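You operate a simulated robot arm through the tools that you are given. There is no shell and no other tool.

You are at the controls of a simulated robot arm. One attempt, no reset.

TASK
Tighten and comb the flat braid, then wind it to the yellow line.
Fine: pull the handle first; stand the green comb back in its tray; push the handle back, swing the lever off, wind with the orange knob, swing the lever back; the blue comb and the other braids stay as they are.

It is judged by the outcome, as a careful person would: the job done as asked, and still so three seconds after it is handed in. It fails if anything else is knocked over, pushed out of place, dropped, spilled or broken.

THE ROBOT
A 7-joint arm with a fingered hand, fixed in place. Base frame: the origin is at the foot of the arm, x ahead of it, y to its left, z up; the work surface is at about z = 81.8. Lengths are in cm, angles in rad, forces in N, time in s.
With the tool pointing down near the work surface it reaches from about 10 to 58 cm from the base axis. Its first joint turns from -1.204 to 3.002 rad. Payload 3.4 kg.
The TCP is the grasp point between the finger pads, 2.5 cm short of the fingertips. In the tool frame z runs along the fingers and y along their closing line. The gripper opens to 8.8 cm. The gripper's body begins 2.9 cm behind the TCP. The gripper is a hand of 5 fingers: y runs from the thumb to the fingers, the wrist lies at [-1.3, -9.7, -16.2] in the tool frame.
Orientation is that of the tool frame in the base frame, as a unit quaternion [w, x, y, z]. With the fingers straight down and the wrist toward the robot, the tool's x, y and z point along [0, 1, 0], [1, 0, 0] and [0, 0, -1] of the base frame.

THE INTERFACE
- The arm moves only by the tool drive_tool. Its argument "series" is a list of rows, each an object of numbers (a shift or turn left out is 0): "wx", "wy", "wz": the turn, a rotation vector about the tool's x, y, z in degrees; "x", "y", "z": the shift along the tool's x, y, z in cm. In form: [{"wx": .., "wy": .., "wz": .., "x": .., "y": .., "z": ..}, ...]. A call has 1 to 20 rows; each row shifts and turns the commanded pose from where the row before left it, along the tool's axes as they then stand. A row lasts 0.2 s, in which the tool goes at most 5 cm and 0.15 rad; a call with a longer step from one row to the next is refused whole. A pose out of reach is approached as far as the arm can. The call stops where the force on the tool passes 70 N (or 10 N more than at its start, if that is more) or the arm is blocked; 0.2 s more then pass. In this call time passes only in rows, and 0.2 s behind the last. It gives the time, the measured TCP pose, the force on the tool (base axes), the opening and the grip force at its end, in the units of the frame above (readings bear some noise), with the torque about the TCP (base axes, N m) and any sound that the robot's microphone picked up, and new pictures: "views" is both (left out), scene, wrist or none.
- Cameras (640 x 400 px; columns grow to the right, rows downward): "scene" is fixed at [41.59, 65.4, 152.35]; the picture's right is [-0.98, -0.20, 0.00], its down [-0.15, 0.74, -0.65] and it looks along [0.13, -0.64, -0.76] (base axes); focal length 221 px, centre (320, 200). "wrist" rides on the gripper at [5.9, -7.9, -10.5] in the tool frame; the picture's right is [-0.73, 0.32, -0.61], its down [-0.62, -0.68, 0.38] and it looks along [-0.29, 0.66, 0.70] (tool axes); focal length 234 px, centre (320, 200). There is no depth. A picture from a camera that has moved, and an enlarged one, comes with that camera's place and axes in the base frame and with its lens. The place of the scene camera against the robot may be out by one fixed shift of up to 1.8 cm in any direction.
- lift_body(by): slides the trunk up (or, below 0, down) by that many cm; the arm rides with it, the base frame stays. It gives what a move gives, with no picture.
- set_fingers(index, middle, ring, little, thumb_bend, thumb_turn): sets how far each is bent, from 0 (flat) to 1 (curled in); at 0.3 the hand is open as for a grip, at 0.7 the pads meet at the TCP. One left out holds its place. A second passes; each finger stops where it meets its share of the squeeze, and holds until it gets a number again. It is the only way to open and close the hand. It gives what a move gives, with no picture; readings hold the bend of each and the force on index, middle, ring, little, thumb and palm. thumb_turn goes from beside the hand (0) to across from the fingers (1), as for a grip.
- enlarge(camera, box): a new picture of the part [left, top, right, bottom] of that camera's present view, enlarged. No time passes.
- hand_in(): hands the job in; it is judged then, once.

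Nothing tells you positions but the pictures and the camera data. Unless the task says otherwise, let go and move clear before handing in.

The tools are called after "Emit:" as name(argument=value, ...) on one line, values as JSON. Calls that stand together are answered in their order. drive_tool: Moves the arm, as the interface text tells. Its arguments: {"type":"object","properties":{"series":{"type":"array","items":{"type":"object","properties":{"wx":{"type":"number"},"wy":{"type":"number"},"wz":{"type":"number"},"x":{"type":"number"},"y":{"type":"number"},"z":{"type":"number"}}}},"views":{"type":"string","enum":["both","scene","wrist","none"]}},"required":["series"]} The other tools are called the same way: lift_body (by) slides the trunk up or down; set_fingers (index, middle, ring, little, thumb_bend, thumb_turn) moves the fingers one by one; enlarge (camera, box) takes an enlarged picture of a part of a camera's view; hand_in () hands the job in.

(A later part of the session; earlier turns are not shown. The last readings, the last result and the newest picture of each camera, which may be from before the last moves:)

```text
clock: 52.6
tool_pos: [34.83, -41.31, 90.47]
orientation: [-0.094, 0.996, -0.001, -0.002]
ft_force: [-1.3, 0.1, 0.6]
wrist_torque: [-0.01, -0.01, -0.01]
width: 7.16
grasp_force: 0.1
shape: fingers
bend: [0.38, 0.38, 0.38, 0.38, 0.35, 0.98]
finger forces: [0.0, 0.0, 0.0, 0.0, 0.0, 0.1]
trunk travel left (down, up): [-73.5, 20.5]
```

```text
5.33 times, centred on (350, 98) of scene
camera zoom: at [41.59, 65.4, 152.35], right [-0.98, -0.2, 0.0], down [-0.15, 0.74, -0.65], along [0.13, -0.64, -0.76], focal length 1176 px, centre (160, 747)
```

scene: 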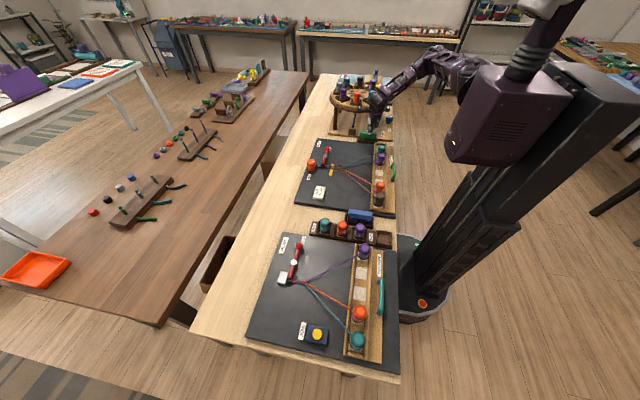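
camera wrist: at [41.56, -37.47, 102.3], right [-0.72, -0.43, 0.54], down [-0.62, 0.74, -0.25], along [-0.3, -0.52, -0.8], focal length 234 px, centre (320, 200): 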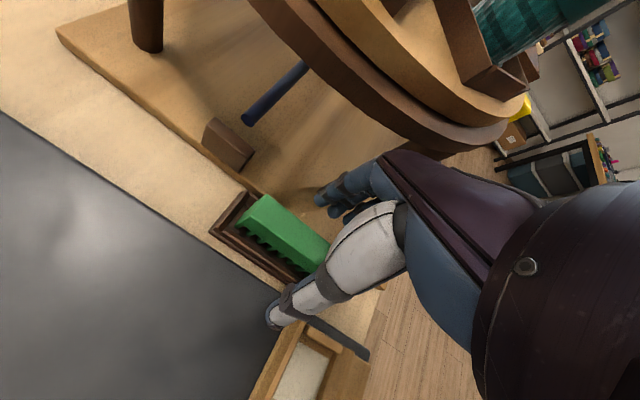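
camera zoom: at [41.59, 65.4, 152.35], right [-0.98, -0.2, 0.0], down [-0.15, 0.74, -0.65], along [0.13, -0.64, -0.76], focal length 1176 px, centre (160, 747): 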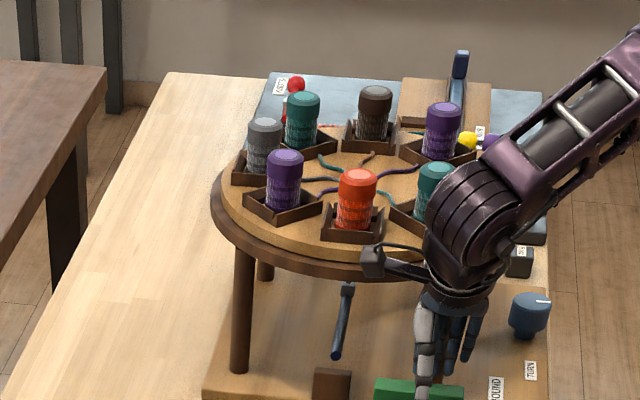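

The stand is unmoved again. The contact was the palm's +x side against the rim at about (38, −48, 96), so I'll shift 0.8 cm toward the robot, reduce the tilt, and try again in small steps.

Emit:
drive_tool(series=[{"wx": -5.7, "x": -0.8}, {"z": 0.6}], views="none")

Emit:
drive_tool(series=[{"y": 0.6}, {"y": 0.6}], views="wrist")

Emit:
enlarge(camera="wrist", box=[220, 110, 420, 250])

```text
clock: 53.2
tool_pos: [33.95, -41.34, 89.77]
orientation: [-0.044, 0.999, -0.002, -0.002]
ft_force: [0.5, 0.6, 0.2]
wrist_torque: [-0.04, 0.01, 0.0]
width: 7.13
grasp_force: 0.1
shape: fingers
bend: [0.38, 0.38, 0.38, 0.38, 0.35, 0.98]
finger forces: [0.1, 0.1, 0.0, 0.1, 0.1, 0.0]
trunk travel left (down, up): [-73.5, 20.5]
```

```text
clock: 53.8
tool_pos: [33.82, -42.55, 89.71]
orientation: [-0.043, 0.999, -0.001, -0.003]
ft_force: [0.1, 0.0, -0.3]
wrist_torque: [-0.01, 0.02, -0.03]
width: 7.13
grasp_force: 0.1
shape: fingers
bend: [0.38, 0.38, 0.38, 0.38, 0.35, 0.98]
finger forces: [0.0, 0.0, 0.0, 0.0, 0.0, 0.0]
trunk travel left (down, up): [-73.5, 20.5]
camera wrist: at [40.0, -35.58, 100.87], right [-0.72, -0.37, 0.58], down [-0.62, 0.71, -0.32], along [-0.3, -0.59, -0.75], focal length 234 px, centre (320, 200)
```

wrist: 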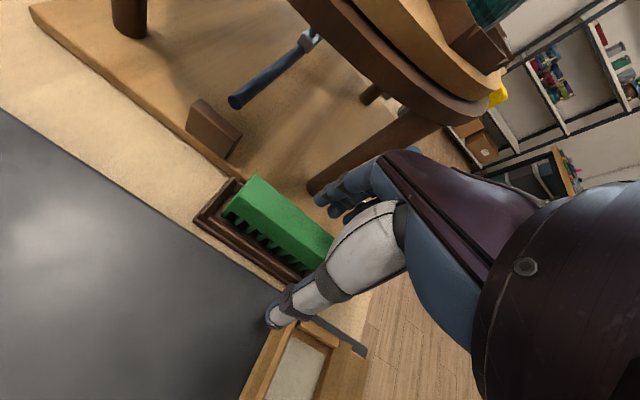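

```text
2.86 times, centred on (320, 180) of wrist
camera zoom: at [40.0, -35.58, 100.87], right [-0.72, -0.37, 0.58], down [-0.62, 0.71, -0.32], along [-0.3, -0.59, -0.75], focal length 669 px, centre (320, 257)
```

zoom: 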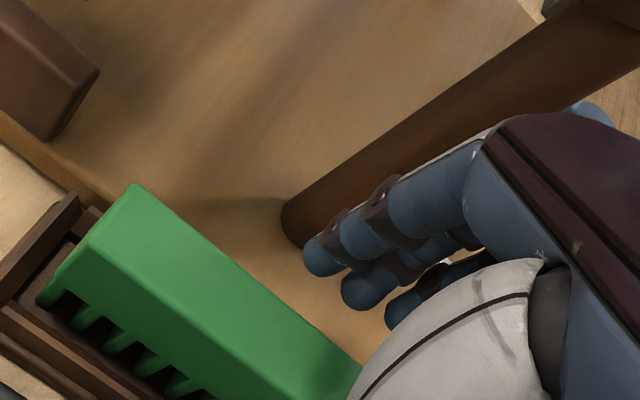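

No contact now; the fingertips are just behind the comb and there is over a centimetre to the leg. I'll shift a further 0.6 cm and lower in small steps.

Emit:
drive_tool(series=[{"y": 0.6}, {"y": 0.09, "z": 1.0}], views="none")

Emit:
drive_tool(series=[{"y": 0.09, "z": 1.0}], views="none")

Emit:
drive_tool(series=[{"y": 0.05, "z": 0.6}], views="both")

Emit:
enlarge(camera="wrist", box=[220, 110, 420, 250])

Emit:
enlarge(camera="scene", box=[330, 80, 420, 160])

```text
clock: 54.4
tool_pos: [34.07, -43.08, 88.63]
orientation: [-0.044, 0.999, -0.002, -0.003]
ft_force: [-0.2, -1.2, 0.1]
wrist_torque: [0.01, 0.0, -0.03]
width: 7.14
grasp_force: 0.0
shape: fingers
bend: [0.38, 0.38, 0.38, 0.38, 0.35, 0.98]
finger forces: [0.0, 0.0, 0.1, 0.0, 0.0, 0.0]
trunk travel left (down, up): [-73.5, 20.5]
```

```text
clock: 54.8
tool_pos: [33.98, -43.16, 87.5]
orientation: [-0.043, 0.999, -0.001, -0.003]
ft_force: [0.6, 0.4, 0.0]
wrist_torque: [-0.01, -0.01, -0.01]
width: 7.14
grasp_force: 0.1
shape: fingers
bend: [0.38, 0.38, 0.38, 0.38, 0.35, 0.98]
finger forces: [0.0, 0.1, 0.0, 0.0, 0.0, 0.1]
trunk travel left (down, up): [-73.5, 20.5]
```

```text
clock: 55.2
tool_pos: [34.0, -43.15, 86.98]
orientation: [-0.043, 0.999, -0.003, -0.002]
ft_force: [1.0, -0.2, 0.3]
wrist_torque: [0.03, 0.05, -0.02]
width: 7.12
grasp_force: 0.1
shape: fingers
bend: [0.38, 0.38, 0.38, 0.38, 0.35, 0.98]
finger forces: [0.0, 0.0, 0.0, 0.0, 0.0, 0.0]
trunk travel left (down, up): [-73.5, 20.5]
camera wrist: at [40.08, -36.14, 98.18], right [-0.73, -0.37, 0.58], down [-0.62, 0.71, -0.32], along [-0.3, -0.59, -0.75], focal length 234 px, centre (320, 200)
```

scene: 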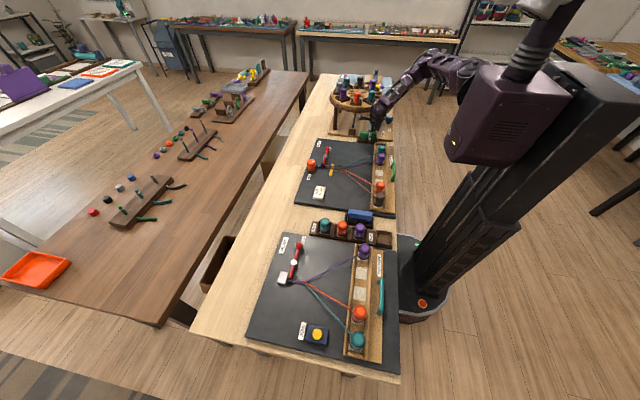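
wrist: 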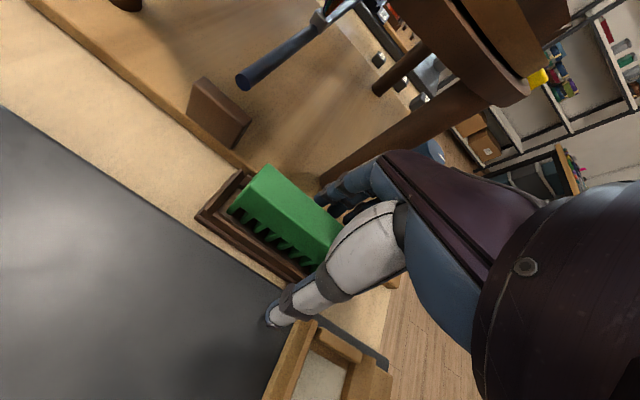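

```text
2.86 times, centred on (320, 180) of wrist
camera zoom: at [40.08, -36.14, 98.18], right [-0.73, -0.37, 0.58], down [-0.62, 0.71, -0.32], along [-0.3, -0.59, -0.75], focal length 669 px, centre (320, 257)
```

zoom: 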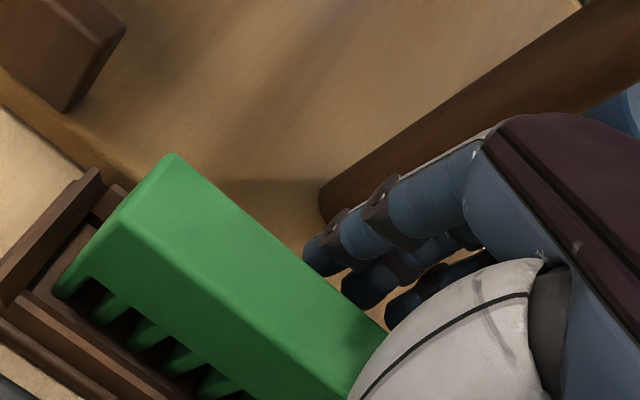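

```text
5.00 times, centred on (375, 120) of scene
camera zoom: at [41.59, 65.4, 152.35], right [-0.98, -0.2, 0.0], down [-0.15, 0.74, -0.65], along [0.13, -0.64, -0.76], focal length 1103 px, centre (45, 600)
```

zoom: 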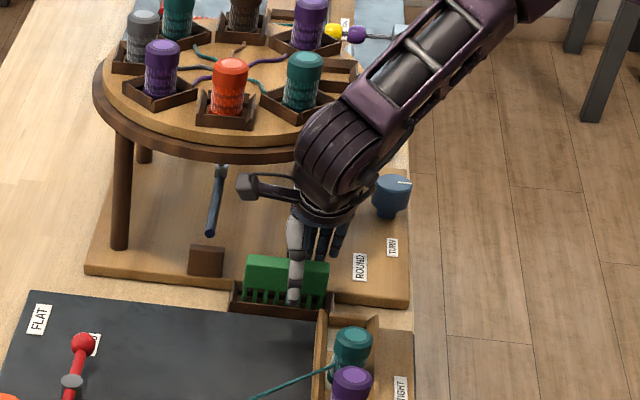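

The hand straddles the comb's spine with the thumb in front and fingers behind, no contact yet. I'll close in stages so neither side shoves the comb.

Emit:
set_fingers(index=0.46, middle=0.46, ring=0.46, little=0.46, thumb_bend=0.55)

Emit:
enlarge(camera="scene", box=[345, 95, 405, 150])

Emit:
enlarge(camera="wrist", box=[220, 110, 420, 250])

```text
clock: 56.2
tool_pos: [33.99, -43.08, 87.02]
orientation: [-0.044, 0.999, -0.002, -0.003]
ft_force: [-0.7, 0.1, 0.3]
wrist_torque: [0.01, 0.0, 0.0]
width: 4.12
grasp_force: 0.0
shape: fingers
bend: [0.46, 0.46, 0.46, 0.46, 0.55, 0.98]
finger forces: [0.1, 0.1, 0.0, 0.0, 0.0, 0.0]
trunk travel left (down, up): [-73.5, 20.5]
```

```text
7.27 times, centred on (375, 122) of scene
camera zoom: at [41.59, 65.4, 152.35], right [-0.98, -0.2, 0.0], down [-0.15, 0.74, -0.65], along [0.13, -0.64, -0.76], focal length 1604 px, centre (-80, 764)
```

zoom: 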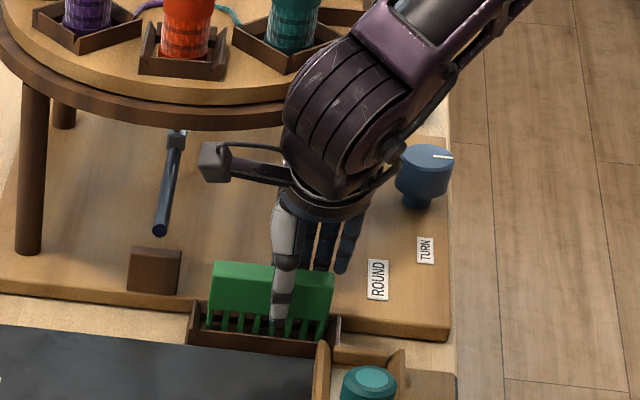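

```text
2.86 times, centred on (320, 180) of wrist
camera zoom: at [40.05, -36.12, 98.18], right [-0.72, -0.37, 0.58], down [-0.62, 0.71, -0.32], along [-0.3, -0.59, -0.75], focal length 669 px, centre (320, 257)
```

zoom: 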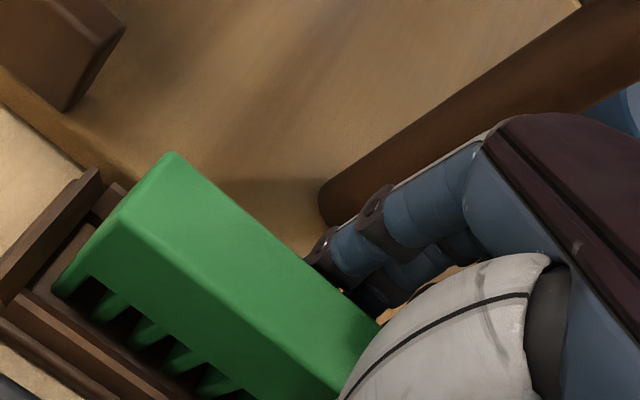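

Emit:
enlarge(camera="wrist", box=[200, 180, 420, 340])

```text
2.50 times, centred on (310, 260) of wrist
camera zoom: at [40.05, -36.12, 98.18], right [-0.72, -0.37, 0.58], down [-0.62, 0.71, -0.32], along [-0.3, -0.59, -0.75], focal length 585 px, centre (345, 50)
```

zoom: 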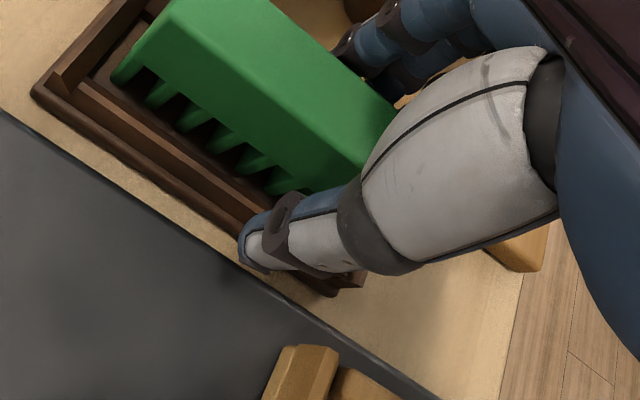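

Emit:
set_fingers(thumb_bend=0.66, index=0.5, middle=0.5, ring=0.5, little=0.5)

Emit:
enlarge(camera="wrist", box=[200, 130, 420, 310])

Emit:
enlarge(camera="scene", box=[345, 95, 405, 150])

```text
clock: 57.2
tool_pos: [33.92, -43.05, 86.96]
orientation: [-0.043, 0.999, -0.002, -0.003]
ft_force: [0.1, 0.7, 0.3]
wrist_torque: [-0.03, 0.04, 0.0]
width: 2.5
grasp_force: 0.2
shape: fingers
bend: [0.5, 0.5, 0.5, 0.5, 0.66, 0.98]
finger forces: [0.1, 0.1, 0.0, 0.1, 0.1, 0.1]
trunk travel left (down, up): [-73.5, 20.5]
```

```text
2.22 times, centred on (310, 220) of wrist
camera zoom: at [40.05, -36.12, 98.18], right [-0.72, -0.37, 0.58], down [-0.62, 0.71, -0.32], along [-0.3, -0.59, -0.75], focal length 520 px, centre (342, 156)
```

zoom: 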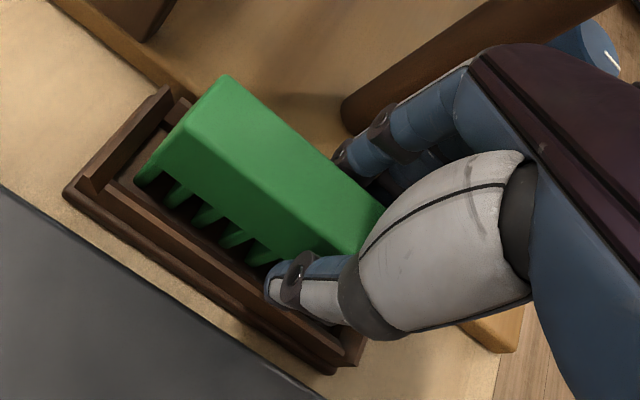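

```text
7.27 times, centred on (375, 122) of scene
camera zoom: at [41.59, 65.4, 152.35], right [-0.98, -0.2, 0.0], down [-0.15, 0.74, -0.65], along [0.13, -0.64, -0.76], focal length 1604 px, centre (-80, 764)
```

zoom: 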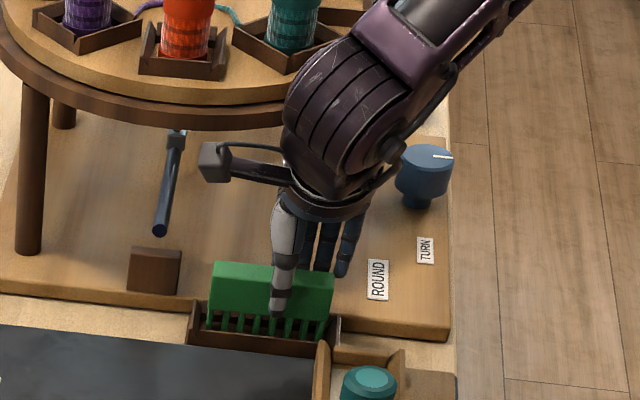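

Emit:
set_fingers(thumb_bend=0.72, index=0.56, middle=0.56, ring=0.56, little=0.56)

Emit:
enlarge(camera="wrist", box=[200, 130, 420, 310])

```text
clock: 58.2
tool_pos: [34.06, -42.99, 87.08]
orientation: [-0.043, 0.999, -0.002, -0.002]
ft_force: [0.0, -0.7, 0.0]
wrist_torque: [-0.03, 0.03, -0.01]
width: 1.75
grasp_force: 2.4
shape: fingers
bend: [0.53, 0.54, 0.55, 0.56, 0.69, 0.97]
finger forces: [1.4, 1.1, 0.5, 0.0, 2.6, 0.0]
trunk travel left (down, up): [-73.5, 20.5]
```

```text
2.22 times, centred on (310, 220) of wrist
camera zoom: at [40.05, -36.12, 98.18], right [-0.72, -0.37, 0.58], down [-0.62, 0.71, -0.32], along [-0.3, -0.59, -0.75], focal length 520 px, centre (342, 156)
```

zoom: 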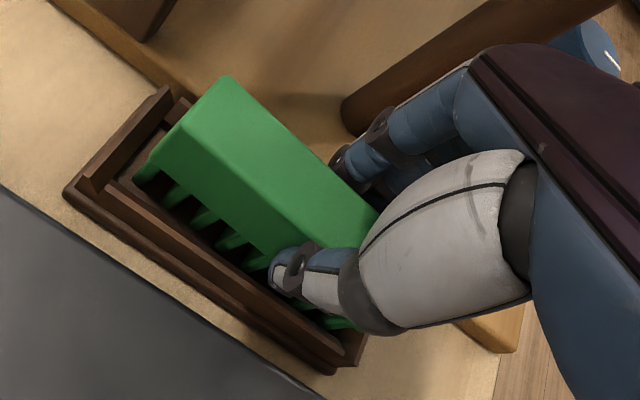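

All of thumb, index, middle and ring now touch the spine evenly. I'll firm up the grip.

Emit:
set_fingers(thumb_bend=0.85, index=0.7, middle=0.7, ring=0.7)

Emit:
enlarge(camera="wrist", box=[200, 130, 420, 310])

Emit:
enlarge(camera="scene", box=[345, 95, 405, 150])

```text
clock: 59.2
tool_pos: [33.95, -43.19, 86.98]
orientation: [-0.043, 0.999, -0.003, -0.002]
ft_force: [-1.0, -7.2, 2.0]
wrist_torque: [-0.37, 0.12, 0.27]
width: 1.54
grasp_force: 19.7
shape: fingers
bend: [0.56, 0.59, 0.61, 0.56, 0.69, 0.96]
finger forces: [8.4, 8.3, 6.7, 0.1, 16.2, 0.0]
trunk travel left (down, up): [-73.5, 20.5]
```

```text
2.22 times, centred on (310, 220) of wrist
camera zoom: at [40.01, -36.24, 98.16], right [-0.72, -0.37, 0.58], down [-0.62, 0.71, -0.32], along [-0.3, -0.59, -0.75], focal length 520 px, centre (342, 156)
```

zoom: 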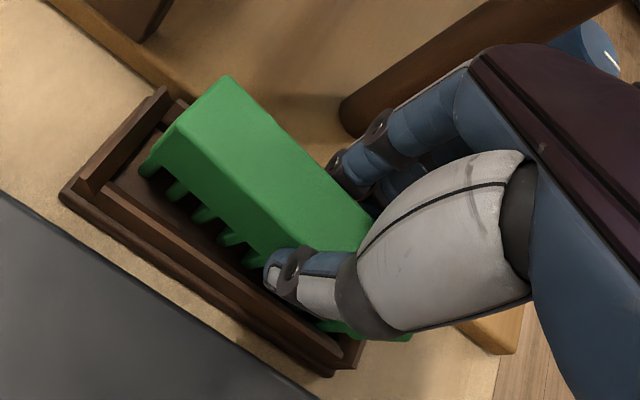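

```text
7.27 times, centred on (375, 122) of scene
camera zoom: at [41.59, 65.4, 152.35], right [-0.98, -0.2, 0.0], down [-0.15, 0.74, -0.65], along [0.13, -0.64, -0.76], focal length 1604 px, centre (-80, 764)
```

zoom: 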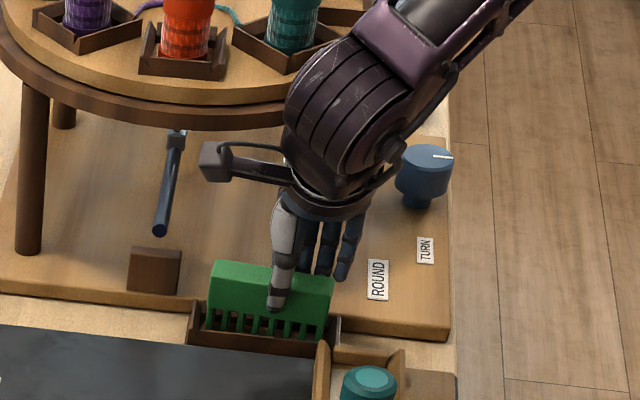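

The comb is held with about 16–20 N. I'll lift it straight up a little first and check that it comes along.

Emit:
drive_tool(series=[{"y": -0.07, "z": -0.8}, {"y": -0.07, "z": -0.8}, {"y": -0.07, "z": -0.8}], views="both")

Emit:
enlarge(camera="wrist", box=[200, 130, 420, 310])

Emit:
enlarge(camera="scene", box=[345, 95, 405, 150])

```text
clock: 60.0
tool_pos: [34.15, -43.14, 89.4]
orientation: [-0.044, 0.999, -0.002, -0.002]
ft_force: [-0.1, 0.2, -0.7]
wrist_torque: [0.0, 0.0, 0.01]
width: 1.48
grasp_force: 16.8
shape: fingers
bend: [0.55, 0.63, 0.67, 0.56, 0.74, 0.93]
finger forces: [11.0, 4.2, 1.3, 0.1, 16.4, 0.0]
trunk travel left (down, up): [-73.5, 20.5]
camera wrist: at [40.16, -36.16, 100.6], right [-0.72, -0.37, 0.58], down [-0.62, 0.71, -0.32], along [-0.29, -0.59, -0.75], focal length 234 px, centre (320, 200)
```

scene: 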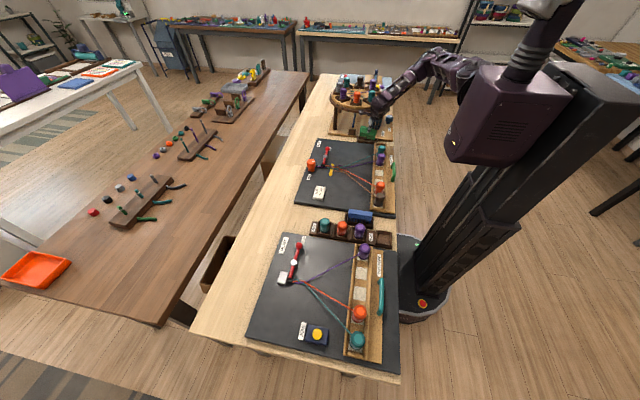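
wrist: 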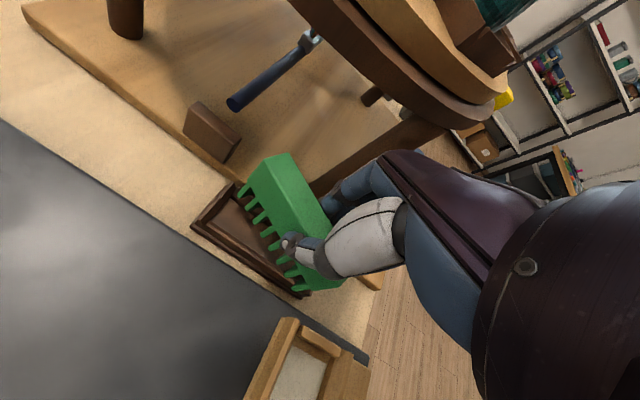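

```text
2.22 times, centred on (310, 220) of wrist
camera zoom: at [40.16, -36.16, 100.6], right [-0.72, -0.37, 0.58], down [-0.62, 0.71, -0.32], along [-0.29, -0.59, -0.75], focal length 520 px, centre (342, 156)
```

zoom: 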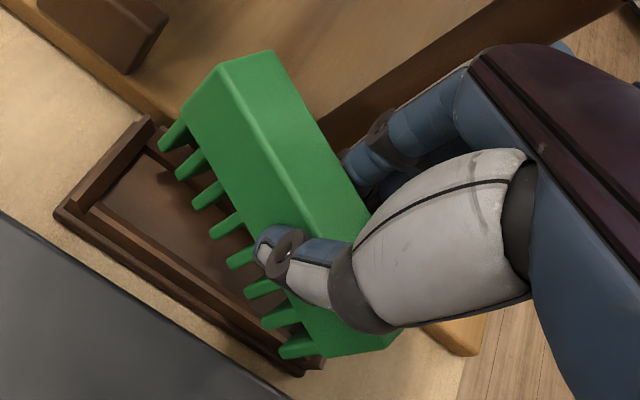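

```text
7.27 times, centred on (375, 122) of scene
camera zoom: at [41.59, 65.4, 152.35], right [-0.98, -0.2, 0.0], down [-0.15, 0.74, -0.65], along [0.13, -0.64, -0.76], focal length 1604 px, centre (-80, 764)
```

zoom: 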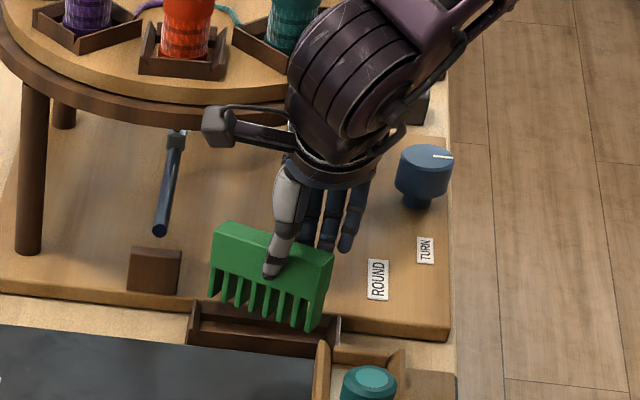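

The comb is lifted cleanly, though it has turned about 20° in the grip, which I'll account for. I'll carry it up and away from the stand toward the board, gently.

Emit:
drive_tool(series=[{"y": -0.6, "z": -1.0}, {"y": -0.8, "z": -1.2}, {"y": -1.0, "z": -1.2}, {"y": -1.2, "z": -1.0}, {"y": -1.5, "z": -0.8}, {"y": -1.5, "z": -0.8}, {"y": -1.5, "z": -0.6}, {"y": -1.5, "z": -0.6}], views="both")

Emit:
enlarge(camera="wrist", box=[200, 130, 420, 310])

Emit:
enlarge(camera="scene", box=[335, 75, 425, 155])

```text
clock: 61.8
tool_pos: [36.62, -34.47, 94.46]
orientation: [-0.044, 0.999, -0.003, -0.003]
ft_force: [0.8, -0.1, -0.7]
wrist_torque: [0.01, -0.03, -0.03]
width: 1.46
grasp_force: 16.6
shape: fingers
bend: [0.55, 0.63, 0.68, 0.56, 0.74, 0.93]
finger forces: [11.0, 4.1, 1.3, 0.0, 16.3, 0.0]
out of reach, approached as far as the arm can: row 4, 5, 6, 7, 8
trunk travel left (down, up): [-73.5, 20.5]
camera wrist: at [42.66, -27.62, 105.59], right [-0.72, -0.37, 0.58], down [-0.62, 0.72, -0.32], along [-0.3, -0.59, -0.75], focal length 234 px, centre (320, 200)
```

scene: 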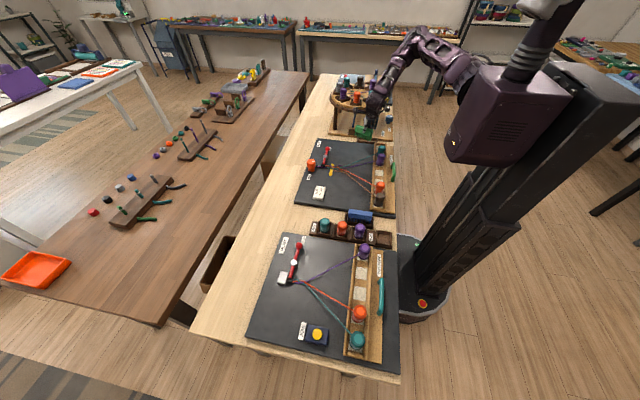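
wrist: 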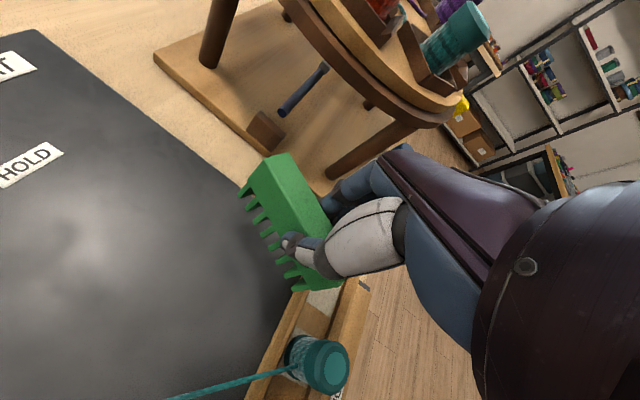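

```text
2.22 times, centred on (310, 220) of wrist
camera zoom: at [42.66, -27.62, 105.59], right [-0.72, -0.37, 0.58], down [-0.62, 0.72, -0.32], along [-0.3, -0.59, -0.75], focal length 520 px, centre (342, 156)
```

zoom: 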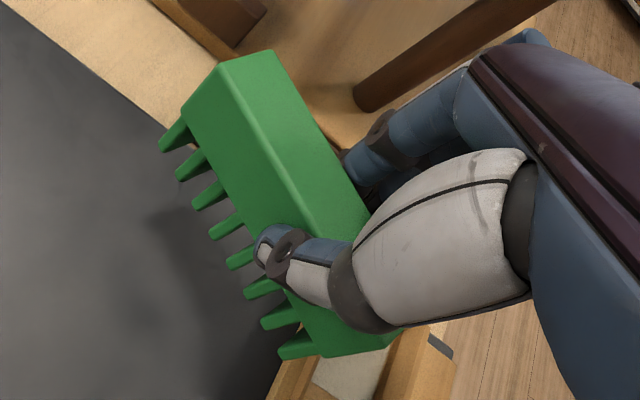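

```text
5.00 times, centred on (380, 115) of scene
camera zoom: at [41.59, 65.4, 152.35], right [-0.98, -0.2, 0.0], down [-0.15, 0.74, -0.65], along [0.13, -0.64, -0.76], focal length 1103 px, centre (20, 625)
```

zoom: 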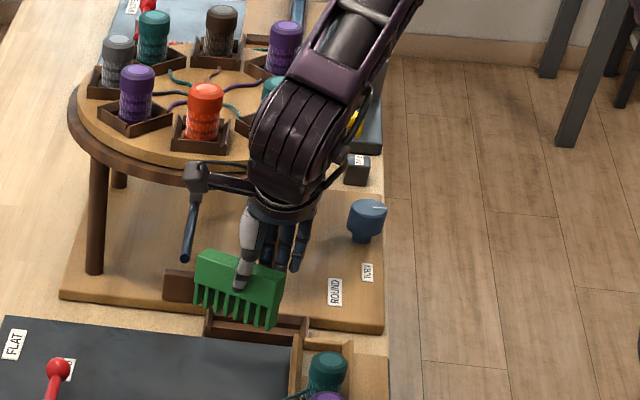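

The comb is steady in the grip. I'll now turn the hand back toward facing forward while rising a little, well clear of the stand.

Emit:
drive_tool(series=[{"wz": -6, "z": -0.6, "y": -0.5}, {"wz": -6, "z": -0.6, "y": -0.5}, {"wz": -6, "z": -0.6, "y": -0.5}, {"wz": -6, "z": -0.6, "y": -0.5}, {"wz": -6, "z": -0.6}, {"wz": -6, "z": -0.6}, {"wz": -6, "z": -0.6}, {"wz": -6, "z": -0.6}], views="both")

```text
clock: 63.6
tool_pos: [36.63, -33.15, 99.07]
orientation: [-0.04, 0.913, 0.405, 0.016]
ft_force: [-0.3, 1.1, 0.0]
wrist_torque: [-0.01, -0.01, 0.04]
width: 1.46
grasp_force: 16.4
shape: fingers
bend: [0.55, 0.63, 0.68, 0.56, 0.74, 0.93]
finger forces: [11.1, 4.1, 1.2, 0.1, 16.3, 0.0]
out of reach, approached as far as the arm can: row 2
trunk travel left (down, up): [-73.5, 20.5]
camera wrist: at [34.83, -24.39, 110.41], right [-0.25, -0.8, 0.54], down [-0.93, 0.03, -0.38], along [0.29, -0.59, -0.75], focal length 234 px, centre (320, 200)
```

scene: 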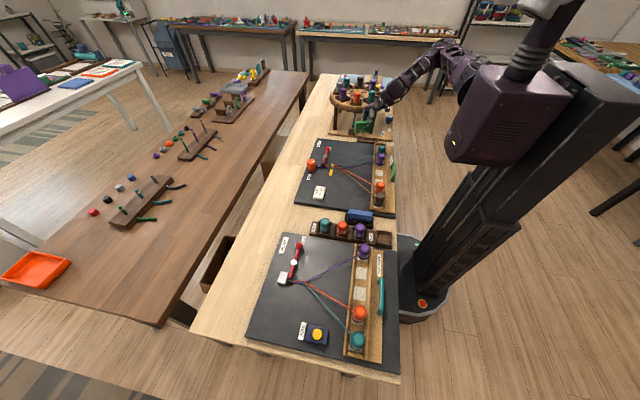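
wrist: 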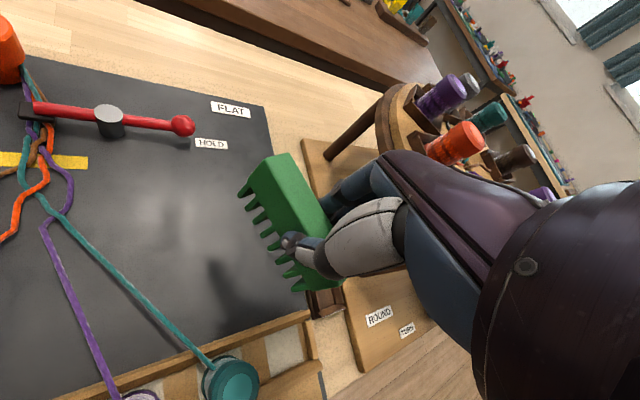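

Emit:
drive_tool(series=[{"x": 3.2, "y": -0.3}, {"x": 3.2, "y": -0.3}, {"x": 3.2, "y": -0.3}, {"x": 3.2, "y": -0.3}], views="none")

Emit:
drive_tool(series=[{"wz": -6}, {"wz": -6}, {"wz": -6}, {"wz": -6}, {"wz": -6}, {"wz": -6}], views="none")

```text
clock: 64.6
tool_pos: [44.54, -22.93, 99.75]
orientation: [-0.042, 0.913, 0.405, 0.015]
ft_force: [-0.3, 0.3, -0.4]
wrist_torque: [-0.01, 0.0, 0.01]
width: 1.46
grasp_force: 16.3
shape: fingers
bend: [0.55, 0.63, 0.68, 0.56, 0.74, 0.93]
finger forces: [11.0, 4.1, 1.2, 0.0, 16.3, 0.0]
trunk travel left (down, up): [-73.5, 20.5]
```

```text
clock: 66.0
tool_pos: [44.28, -22.91, 99.9]
orientation: [-0.034, 0.744, 0.667, 0.028]
ft_force: [-0.9, 0.1, 0.3]
wrist_torque: [0.01, -0.03, 0.02]
width: 1.43
grasp_force: 16.7
shape: fingers
bend: [0.55, 0.63, 0.68, 0.56, 0.74, 0.93]
finger forces: [10.9, 4.0, 1.2, 0.0, 16.3, 0.1]
trunk travel left (down, up): [-73.5, 20.5]
```

Emit:
drive_tool(series=[{"wz": -6.5}, {"wz": -6.5}, {"wz": -6.5}, {"wz": -6.5}, {"wx": 6.7, "wy": -4.7}, {"x": 2, "y": 1}, {"x": 2, "y": 0}, {"x": 1.5, "y": 0}], views="both")

Emit:
enlarge(camera="wrist", box=[180, 100, 420, 300])

Emit:
enlarge(camera="scene", box=[290, 125, 410, 215])

```text
clock: 67.8
tool_pos: [43.44, -17.34, 99.81]
orientation: [-0.027, 0.573, 0.818, -0.038]
ft_force: [0.5, 0.5, -1.2]
wrist_torque: [-0.05, 0.01, 0.01]
width: 1.45
grasp_force: 16.4
shape: fingers
bend: [0.55, 0.63, 0.68, 0.56, 0.74, 0.93]
finger forces: [11.1, 4.1, 1.3, 0.1, 16.3, 0.0]
trunk travel left (down, up): [-73.5, 20.5]
camera wrist: at [35.07, -14.18, 111.15], right [0.6, -0.55, 0.57], down [-0.46, -0.83, -0.32], along [0.65, -0.07, -0.75], focal length 234 px, centre (320, 200)
```

scene: 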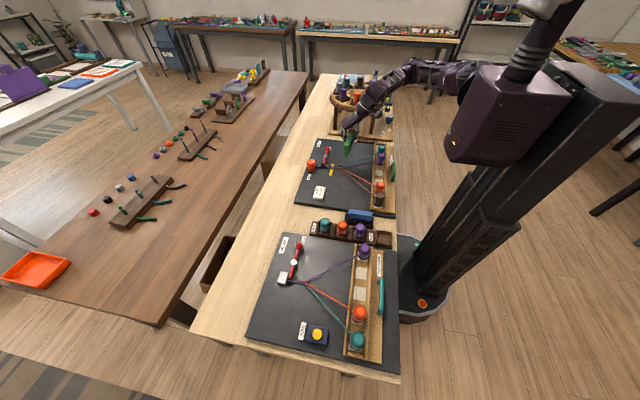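
wrist: 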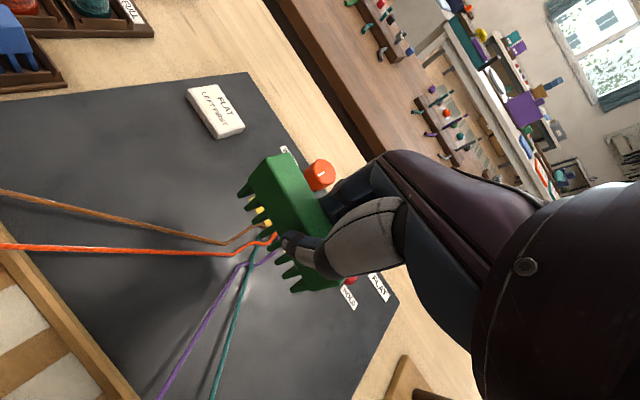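

```text
2.00 times, centred on (300, 200) of wrist
camera zoom: at [35.07, -14.18, 111.15], right [0.6, -0.55, 0.57], down [-0.46, -0.83, -0.32], along [0.65, -0.07, -0.75], focal length 468 px, centre (360, 200)
```

zoom: 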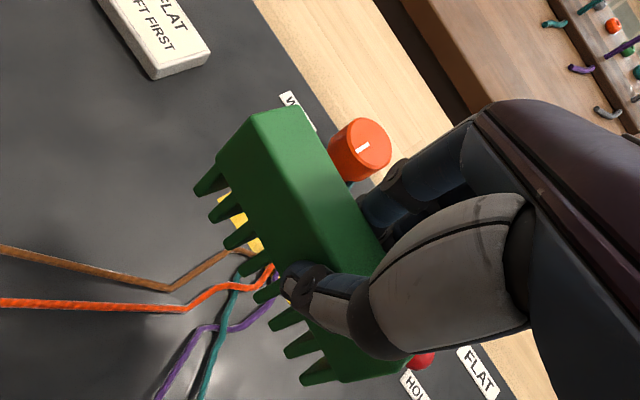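

```text
4.44 times, centred on (350, 170) of scene
camera zoom: at [41.59, 65.4, 152.35], right [-0.98, -0.2, 0.0], down [-0.15, 0.74, -0.65], along [0.13, -0.64, -0.76], focal length 980 px, centre (187, 333)
```

zoom: 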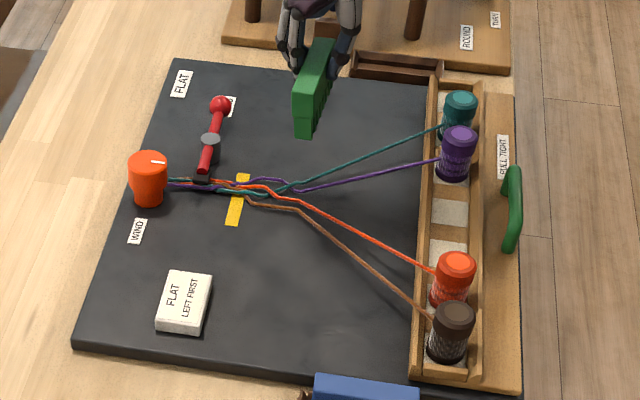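

The comb is now across the braid (along y, centre about (44.4, −15.8)), and the last crossing of the strands is near x≈43.5, with the yellow line near x≈49.8. I'll bring the comb to the robot side of the crossings at this height, then lower with the trunk.

Emit:
drive_tool(series=[{"x": 0.6, "y": -1.6}, {"x": 0.6, "y": -1.6}], views="none")

```text
clock: 68.4
tool_pos: [39.97, -17.37, 100.21]
orientation: [-0.026, 0.573, 0.818, -0.036]
ft_force: [-1.2, 0.6, -0.4]
wrist_torque: [0.01, 0.02, -0.01]
width: 1.49
grasp_force: 16.1
shape: fingers
bend: [0.55, 0.63, 0.68, 0.56, 0.74, 0.93]
finger forces: [11.1, 4.0, 1.2, 0.1, 16.4, 0.0]
trunk travel left (down, up): [-73.5, 20.5]
```

Emit:
lift_body(by=-9)

Emit:
drive_tool(series=[{"z": 0.2}], views="both")

Emit:
enlarge(camera="wrist", box=[160, 100, 400, 300])

Emit:
enlarge(camera="scene", box=[290, 125, 410, 215])

```text
clock: 69.7
tool_pos: [39.86, -17.44, 91.21]
orientation: [-0.026, 0.573, 0.818, -0.037]
ft_force: [-0.8, -0.1, -0.7]
wrist_torque: [0.0, -0.03, 0.0]
width: 1.47
grasp_force: 15.8
shape: fingers
bend: [0.55, 0.63, 0.68, 0.56, 0.74, 0.93]
finger forces: [11.1, 4.1, 1.2, 0.1, 16.3, 0.0]
trunk travel left (down, up): [-64.5, 29.5]
```

```text
clock: 70.1
tool_pos: [39.96, -17.51, 91.01]
orientation: [-0.027, 0.573, 0.818, -0.037]
ft_force: [0.3, 0.3, -0.9]
wrist_torque: [-0.04, 0.01, 0.01]
width: 1.45
grasp_force: 16.3
shape: fingers
bend: [0.55, 0.63, 0.68, 0.56, 0.74, 0.93]
finger forces: [11.1, 4.0, 1.2, 0.0, 16.3, 0.0]
trunk travel left (down, up): [-64.5, 29.5]
camera wrist: at [31.56, -14.26, 102.25], right [0.6, -0.55, 0.57], down [-0.46, -0.83, -0.32], along [0.65, -0.07, -0.75], focal length 234 px, centre (320, 200)
```

scene: 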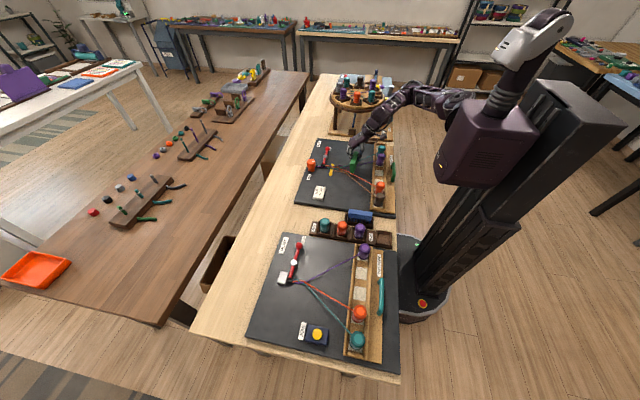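
wrist: 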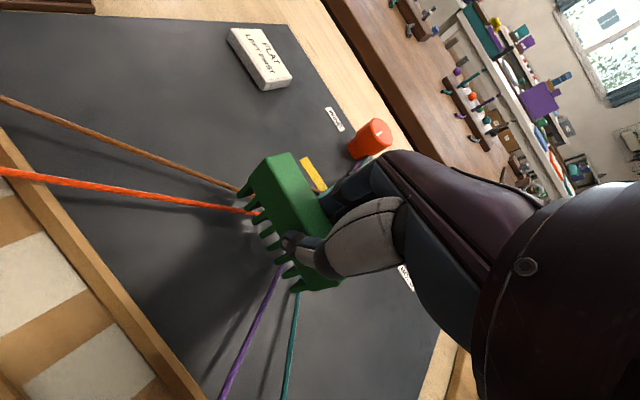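

```text
2.00 times, centred on (280, 200) of wrist
camera zoom: at [31.56, -14.26, 102.25], right [0.6, -0.55, 0.57], down [-0.46, -0.83, -0.32], along [0.65, -0.07, -0.75], focal length 468 px, centre (400, 200)
```

zoom: 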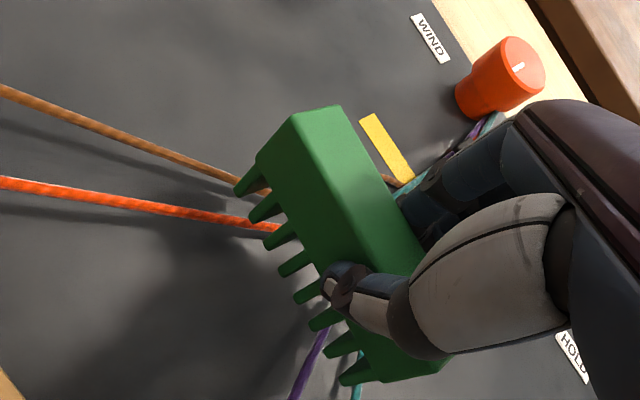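

```text
4.44 times, centred on (350, 170) of scene
camera zoom: at [41.59, 65.4, 152.35], right [-0.98, -0.2, 0.0], down [-0.15, 0.74, -0.65], along [0.13, -0.64, -0.76], focal length 980 px, centre (187, 333)
```

zoom: 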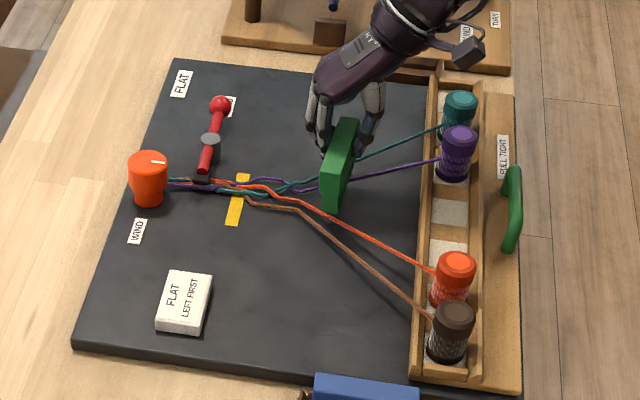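

The comb hangs just above the strands, teeth down, covering all four. I'll move 1.3 cm forward so they sit well inside the comb's width, then lower step by step until the teeth reach the board.

Emit:
drive_tool(series=[{"x": -0.43, "y": 1.22, "z": -0.1}, {"z": 0.4}], views="none")

Emit:
drive_tool(series=[{"z": 0.35}], views="wrist")

Emit:
enlarge(camera="wrist", box=[160, 100, 400, 300])

```text
clock: 70.7
tool_pos: [41.27, -17.43, 90.62]
orientation: [-0.026, 0.573, 0.818, -0.037]
ft_force: [-0.6, 0.0, -0.8]
wrist_torque: [0.01, 0.03, -0.01]
width: 1.43
grasp_force: 16.1
shape: fingers
bend: [0.55, 0.63, 0.68, 0.56, 0.74, 0.93]
finger forces: [11.1, 4.0, 1.2, 0.0, 16.3, 0.0]
trunk travel left (down, up): [-64.5, 29.5]
```

```text
clock: 71.1
tool_pos: [41.18, -17.43, 90.29]
orientation: [-0.028, 0.573, 0.818, -0.037]
ft_force: [-0.3, -0.1, -0.7]
wrist_torque: [-0.03, 0.02, -0.05]
width: 1.48
grasp_force: 15.7
shape: fingers
bend: [0.55, 0.63, 0.68, 0.56, 0.74, 0.93]
finger forces: [11.1, 3.8, 1.3, 0.0, 16.2, 0.0]
trunk travel left (down, up): [-64.5, 29.5]
camera wrist: at [32.84, -14.28, 101.49], right [0.6, -0.55, 0.57], down [-0.46, -0.83, -0.32], along [0.65, -0.07, -0.75], focal length 234 px, centre (320, 200)
```

wrist: 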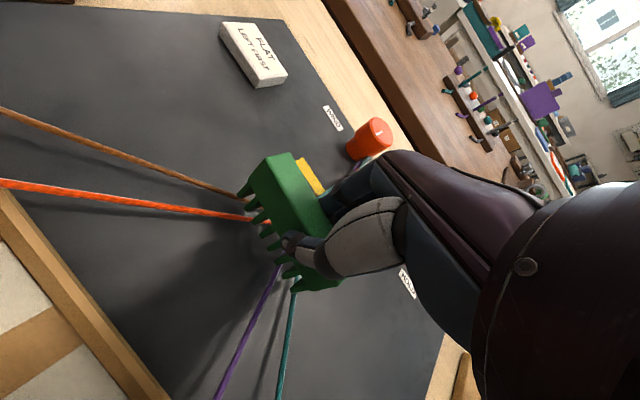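

```text
2.00 times, centred on (280, 200) of wrist
camera zoom: at [32.84, -14.28, 101.49], right [0.6, -0.55, 0.57], down [-0.46, -0.83, -0.32], along [0.65, -0.07, -0.75], focal length 468 px, centre (400, 200)
```

zoom: 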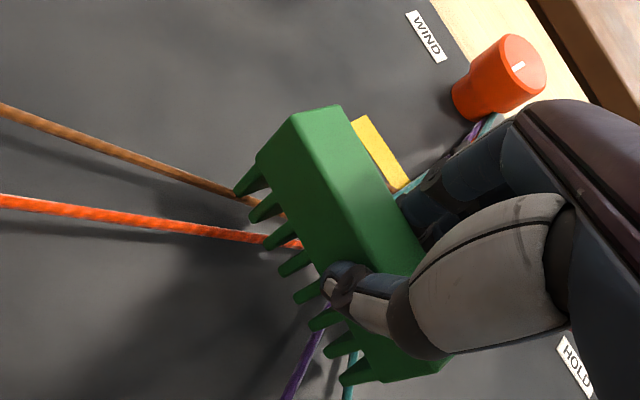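

Emit:
drive_tool(series=[{"z": 0.4}], views="none")

Emit:
drive_tool(series=[{"z": 0.4}], views="none")

Emit:
drive_tool(series=[{"z": 0.3}], views="wrist")

Emit:
enlarge(camera="wrist", box=[160, 100, 400, 300])

```text
clock: 71.5
tool_pos: [41.25, -17.44, 89.8]
orientation: [-0.027, 0.573, 0.818, -0.037]
ft_force: [0.2, 0.0, -0.8]
wrist_torque: [-0.02, 0.0, -0.01]
width: 1.46
grasp_force: 16.4
shape: fingers
bend: [0.55, 0.63, 0.68, 0.56, 0.74, 0.93]
finger forces: [11.2, 4.0, 1.2, 0.1, 16.3, 0.1]
trunk travel left (down, up): [-64.5, 29.5]
```

```text
clock: 71.9
tool_pos: [41.14, -17.53, 89.56]
orientation: [-0.026, 0.573, 0.818, -0.037]
ft_force: [0.1, 0.8, -0.7]
wrist_torque: [0.01, -0.01, -0.02]
width: 1.46
grasp_force: 16.3
shape: fingers
bend: [0.55, 0.63, 0.68, 0.56, 0.74, 0.93]
finger forces: [11.1, 4.0, 1.2, 0.0, 16.3, 0.1]
trunk travel left (down, up): [-64.5, 29.5]
```

```text
clock: 72.3
tool_pos: [41.06, -17.34, 89.24]
orientation: [-0.027, 0.573, 0.818, -0.036]
ft_force: [0.1, 0.4, -0.4]
wrist_torque: [-0.01, 0.03, -0.02]
width: 1.48
grasp_force: 16.4
shape: fingers
bend: [0.55, 0.63, 0.68, 0.56, 0.74, 0.93]
finger forces: [11.0, 3.9, 1.1, 0.1, 16.3, 0.0]
trunk travel left (down, up): [-64.5, 29.5]
camera wrist: at [32.72, -14.31, 100.43], right [0.6, -0.55, 0.57], down [-0.46, -0.83, -0.32], along [0.65, -0.07, -0.75], focal length 234 px, centre (320, 200)
```

wrist: 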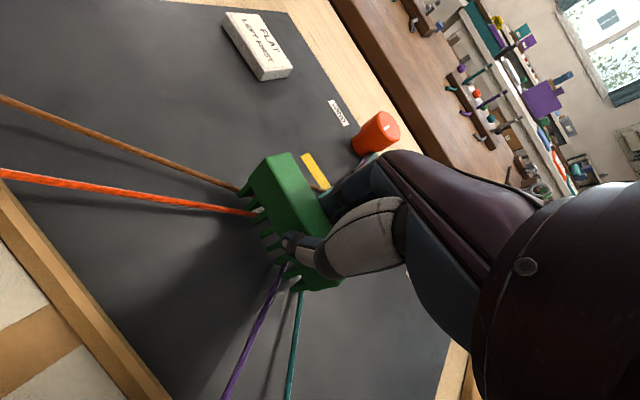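

```text
2.00 times, centred on (280, 200) of wrist
camera zoom: at [32.72, -14.31, 100.43], right [0.6, -0.55, 0.57], down [-0.46, -0.83, -0.32], along [0.65, -0.07, -0.75], focal length 468 px, centre (400, 200)
```

zoom: 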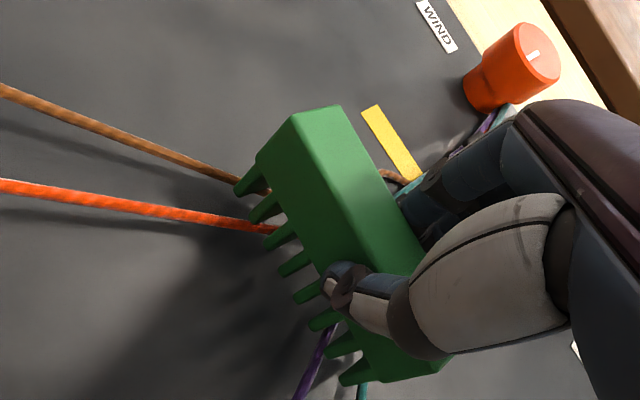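

Emit:
drive_tool(series=[{"z": 0.3}], views="none")

Emit:
drive_tool(series=[{"z": 0.3}], views="none")

Emit:
drive_tool(series=[{"z": 0.3}], views="both")

Emit:
enlarge(camera="scene", box=[290, 125, 410, 215])

Emit:
enlarge(camera="wrist", box=[160, 100, 400, 300])

```text
clock: 72.7
tool_pos: [41.13, -17.54, 88.93]
orientation: [-0.028, 0.573, 0.818, -0.036]
ft_force: [-0.1, 1.0, -1.2]
wrist_torque: [-0.03, 0.02, 0.02]
width: 1.46
grasp_force: 16.6
shape: fingers
bend: [0.55, 0.63, 0.68, 0.56, 0.74, 0.93]
finger forces: [11.2, 4.0, 1.2, 0.0, 16.3, 0.1]
trunk travel left (down, up): [-64.5, 29.5]
```

```text
clock: 73.1
tool_pos: [41.02, -17.41, 88.6]
orientation: [-0.026, 0.573, 0.818, -0.036]
ft_force: [-0.6, -0.3, -1.1]
wrist_torque: [-0.01, -0.03, -0.01]
width: 1.45
grasp_force: 16.6
shape: fingers
bend: [0.55, 0.63, 0.68, 0.56, 0.74, 0.93]
finger forces: [11.1, 4.0, 1.2, 0.0, 16.2, 0.0]
trunk travel left (down, up): [-64.5, 29.5]
```

```text
clock: 73.5
tool_pos: [41.02, -17.51, 88.21]
orientation: [-0.026, 0.574, 0.818, -0.036]
ft_force: [-0.2, 0.5, 0.0]
wrist_torque: [-0.04, 0.0, -0.02]
width: 1.44
grasp_force: 15.9
shape: fingers
bend: [0.55, 0.63, 0.68, 0.56, 0.74, 0.93]
finger forces: [11.1, 4.0, 1.1, 0.0, 16.3, 0.0]
trunk travel left (down, up): [-64.5, 29.5]
camera wrist: at [32.62, -14.37, 99.5], right [0.6, -0.55, 0.57], down [-0.46, -0.83, -0.32], along [0.65, -0.07, -0.75], focal length 234 px, centre (320, 200)
```

scene: 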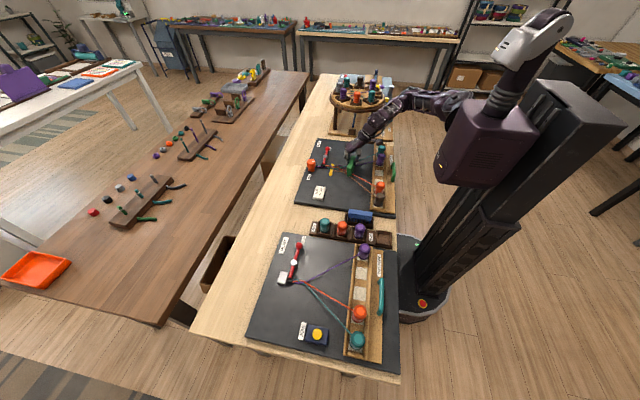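
wrist: 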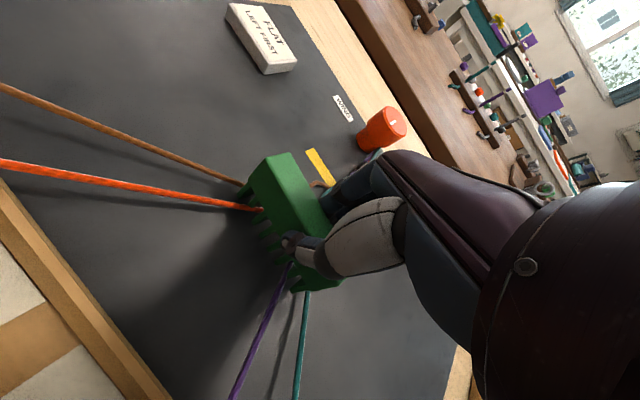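

```text
4.44 times, centred on (350, 170) of scene
camera zoom: at [41.59, 65.4, 152.35], right [-0.98, -0.2, 0.0], down [-0.15, 0.74, -0.65], along [0.13, -0.64, -0.76], focal length 980 px, centre (187, 333)
```

zoom: 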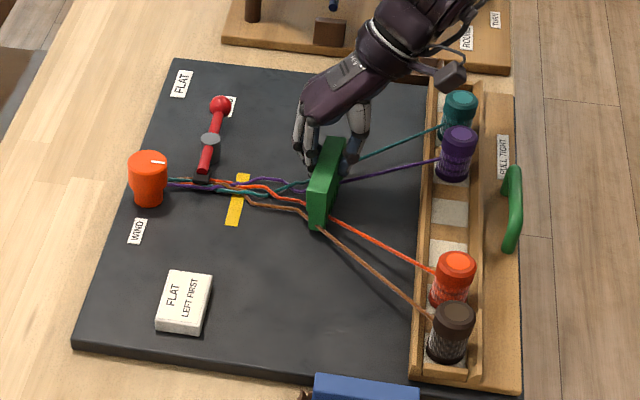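

```text
2.00 times, centred on (280, 200) of wrist
camera zoom: at [32.62, -14.37, 99.5], right [0.6, -0.55, 0.57], down [-0.46, -0.83, -0.32], along [0.65, -0.07, -0.75], focal length 468 px, centre (400, 200)
```

zoom: 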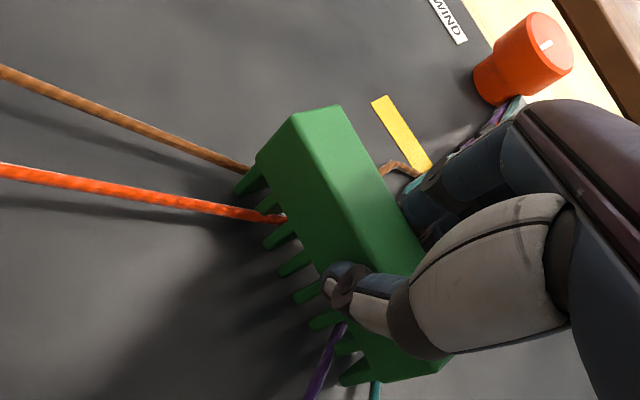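

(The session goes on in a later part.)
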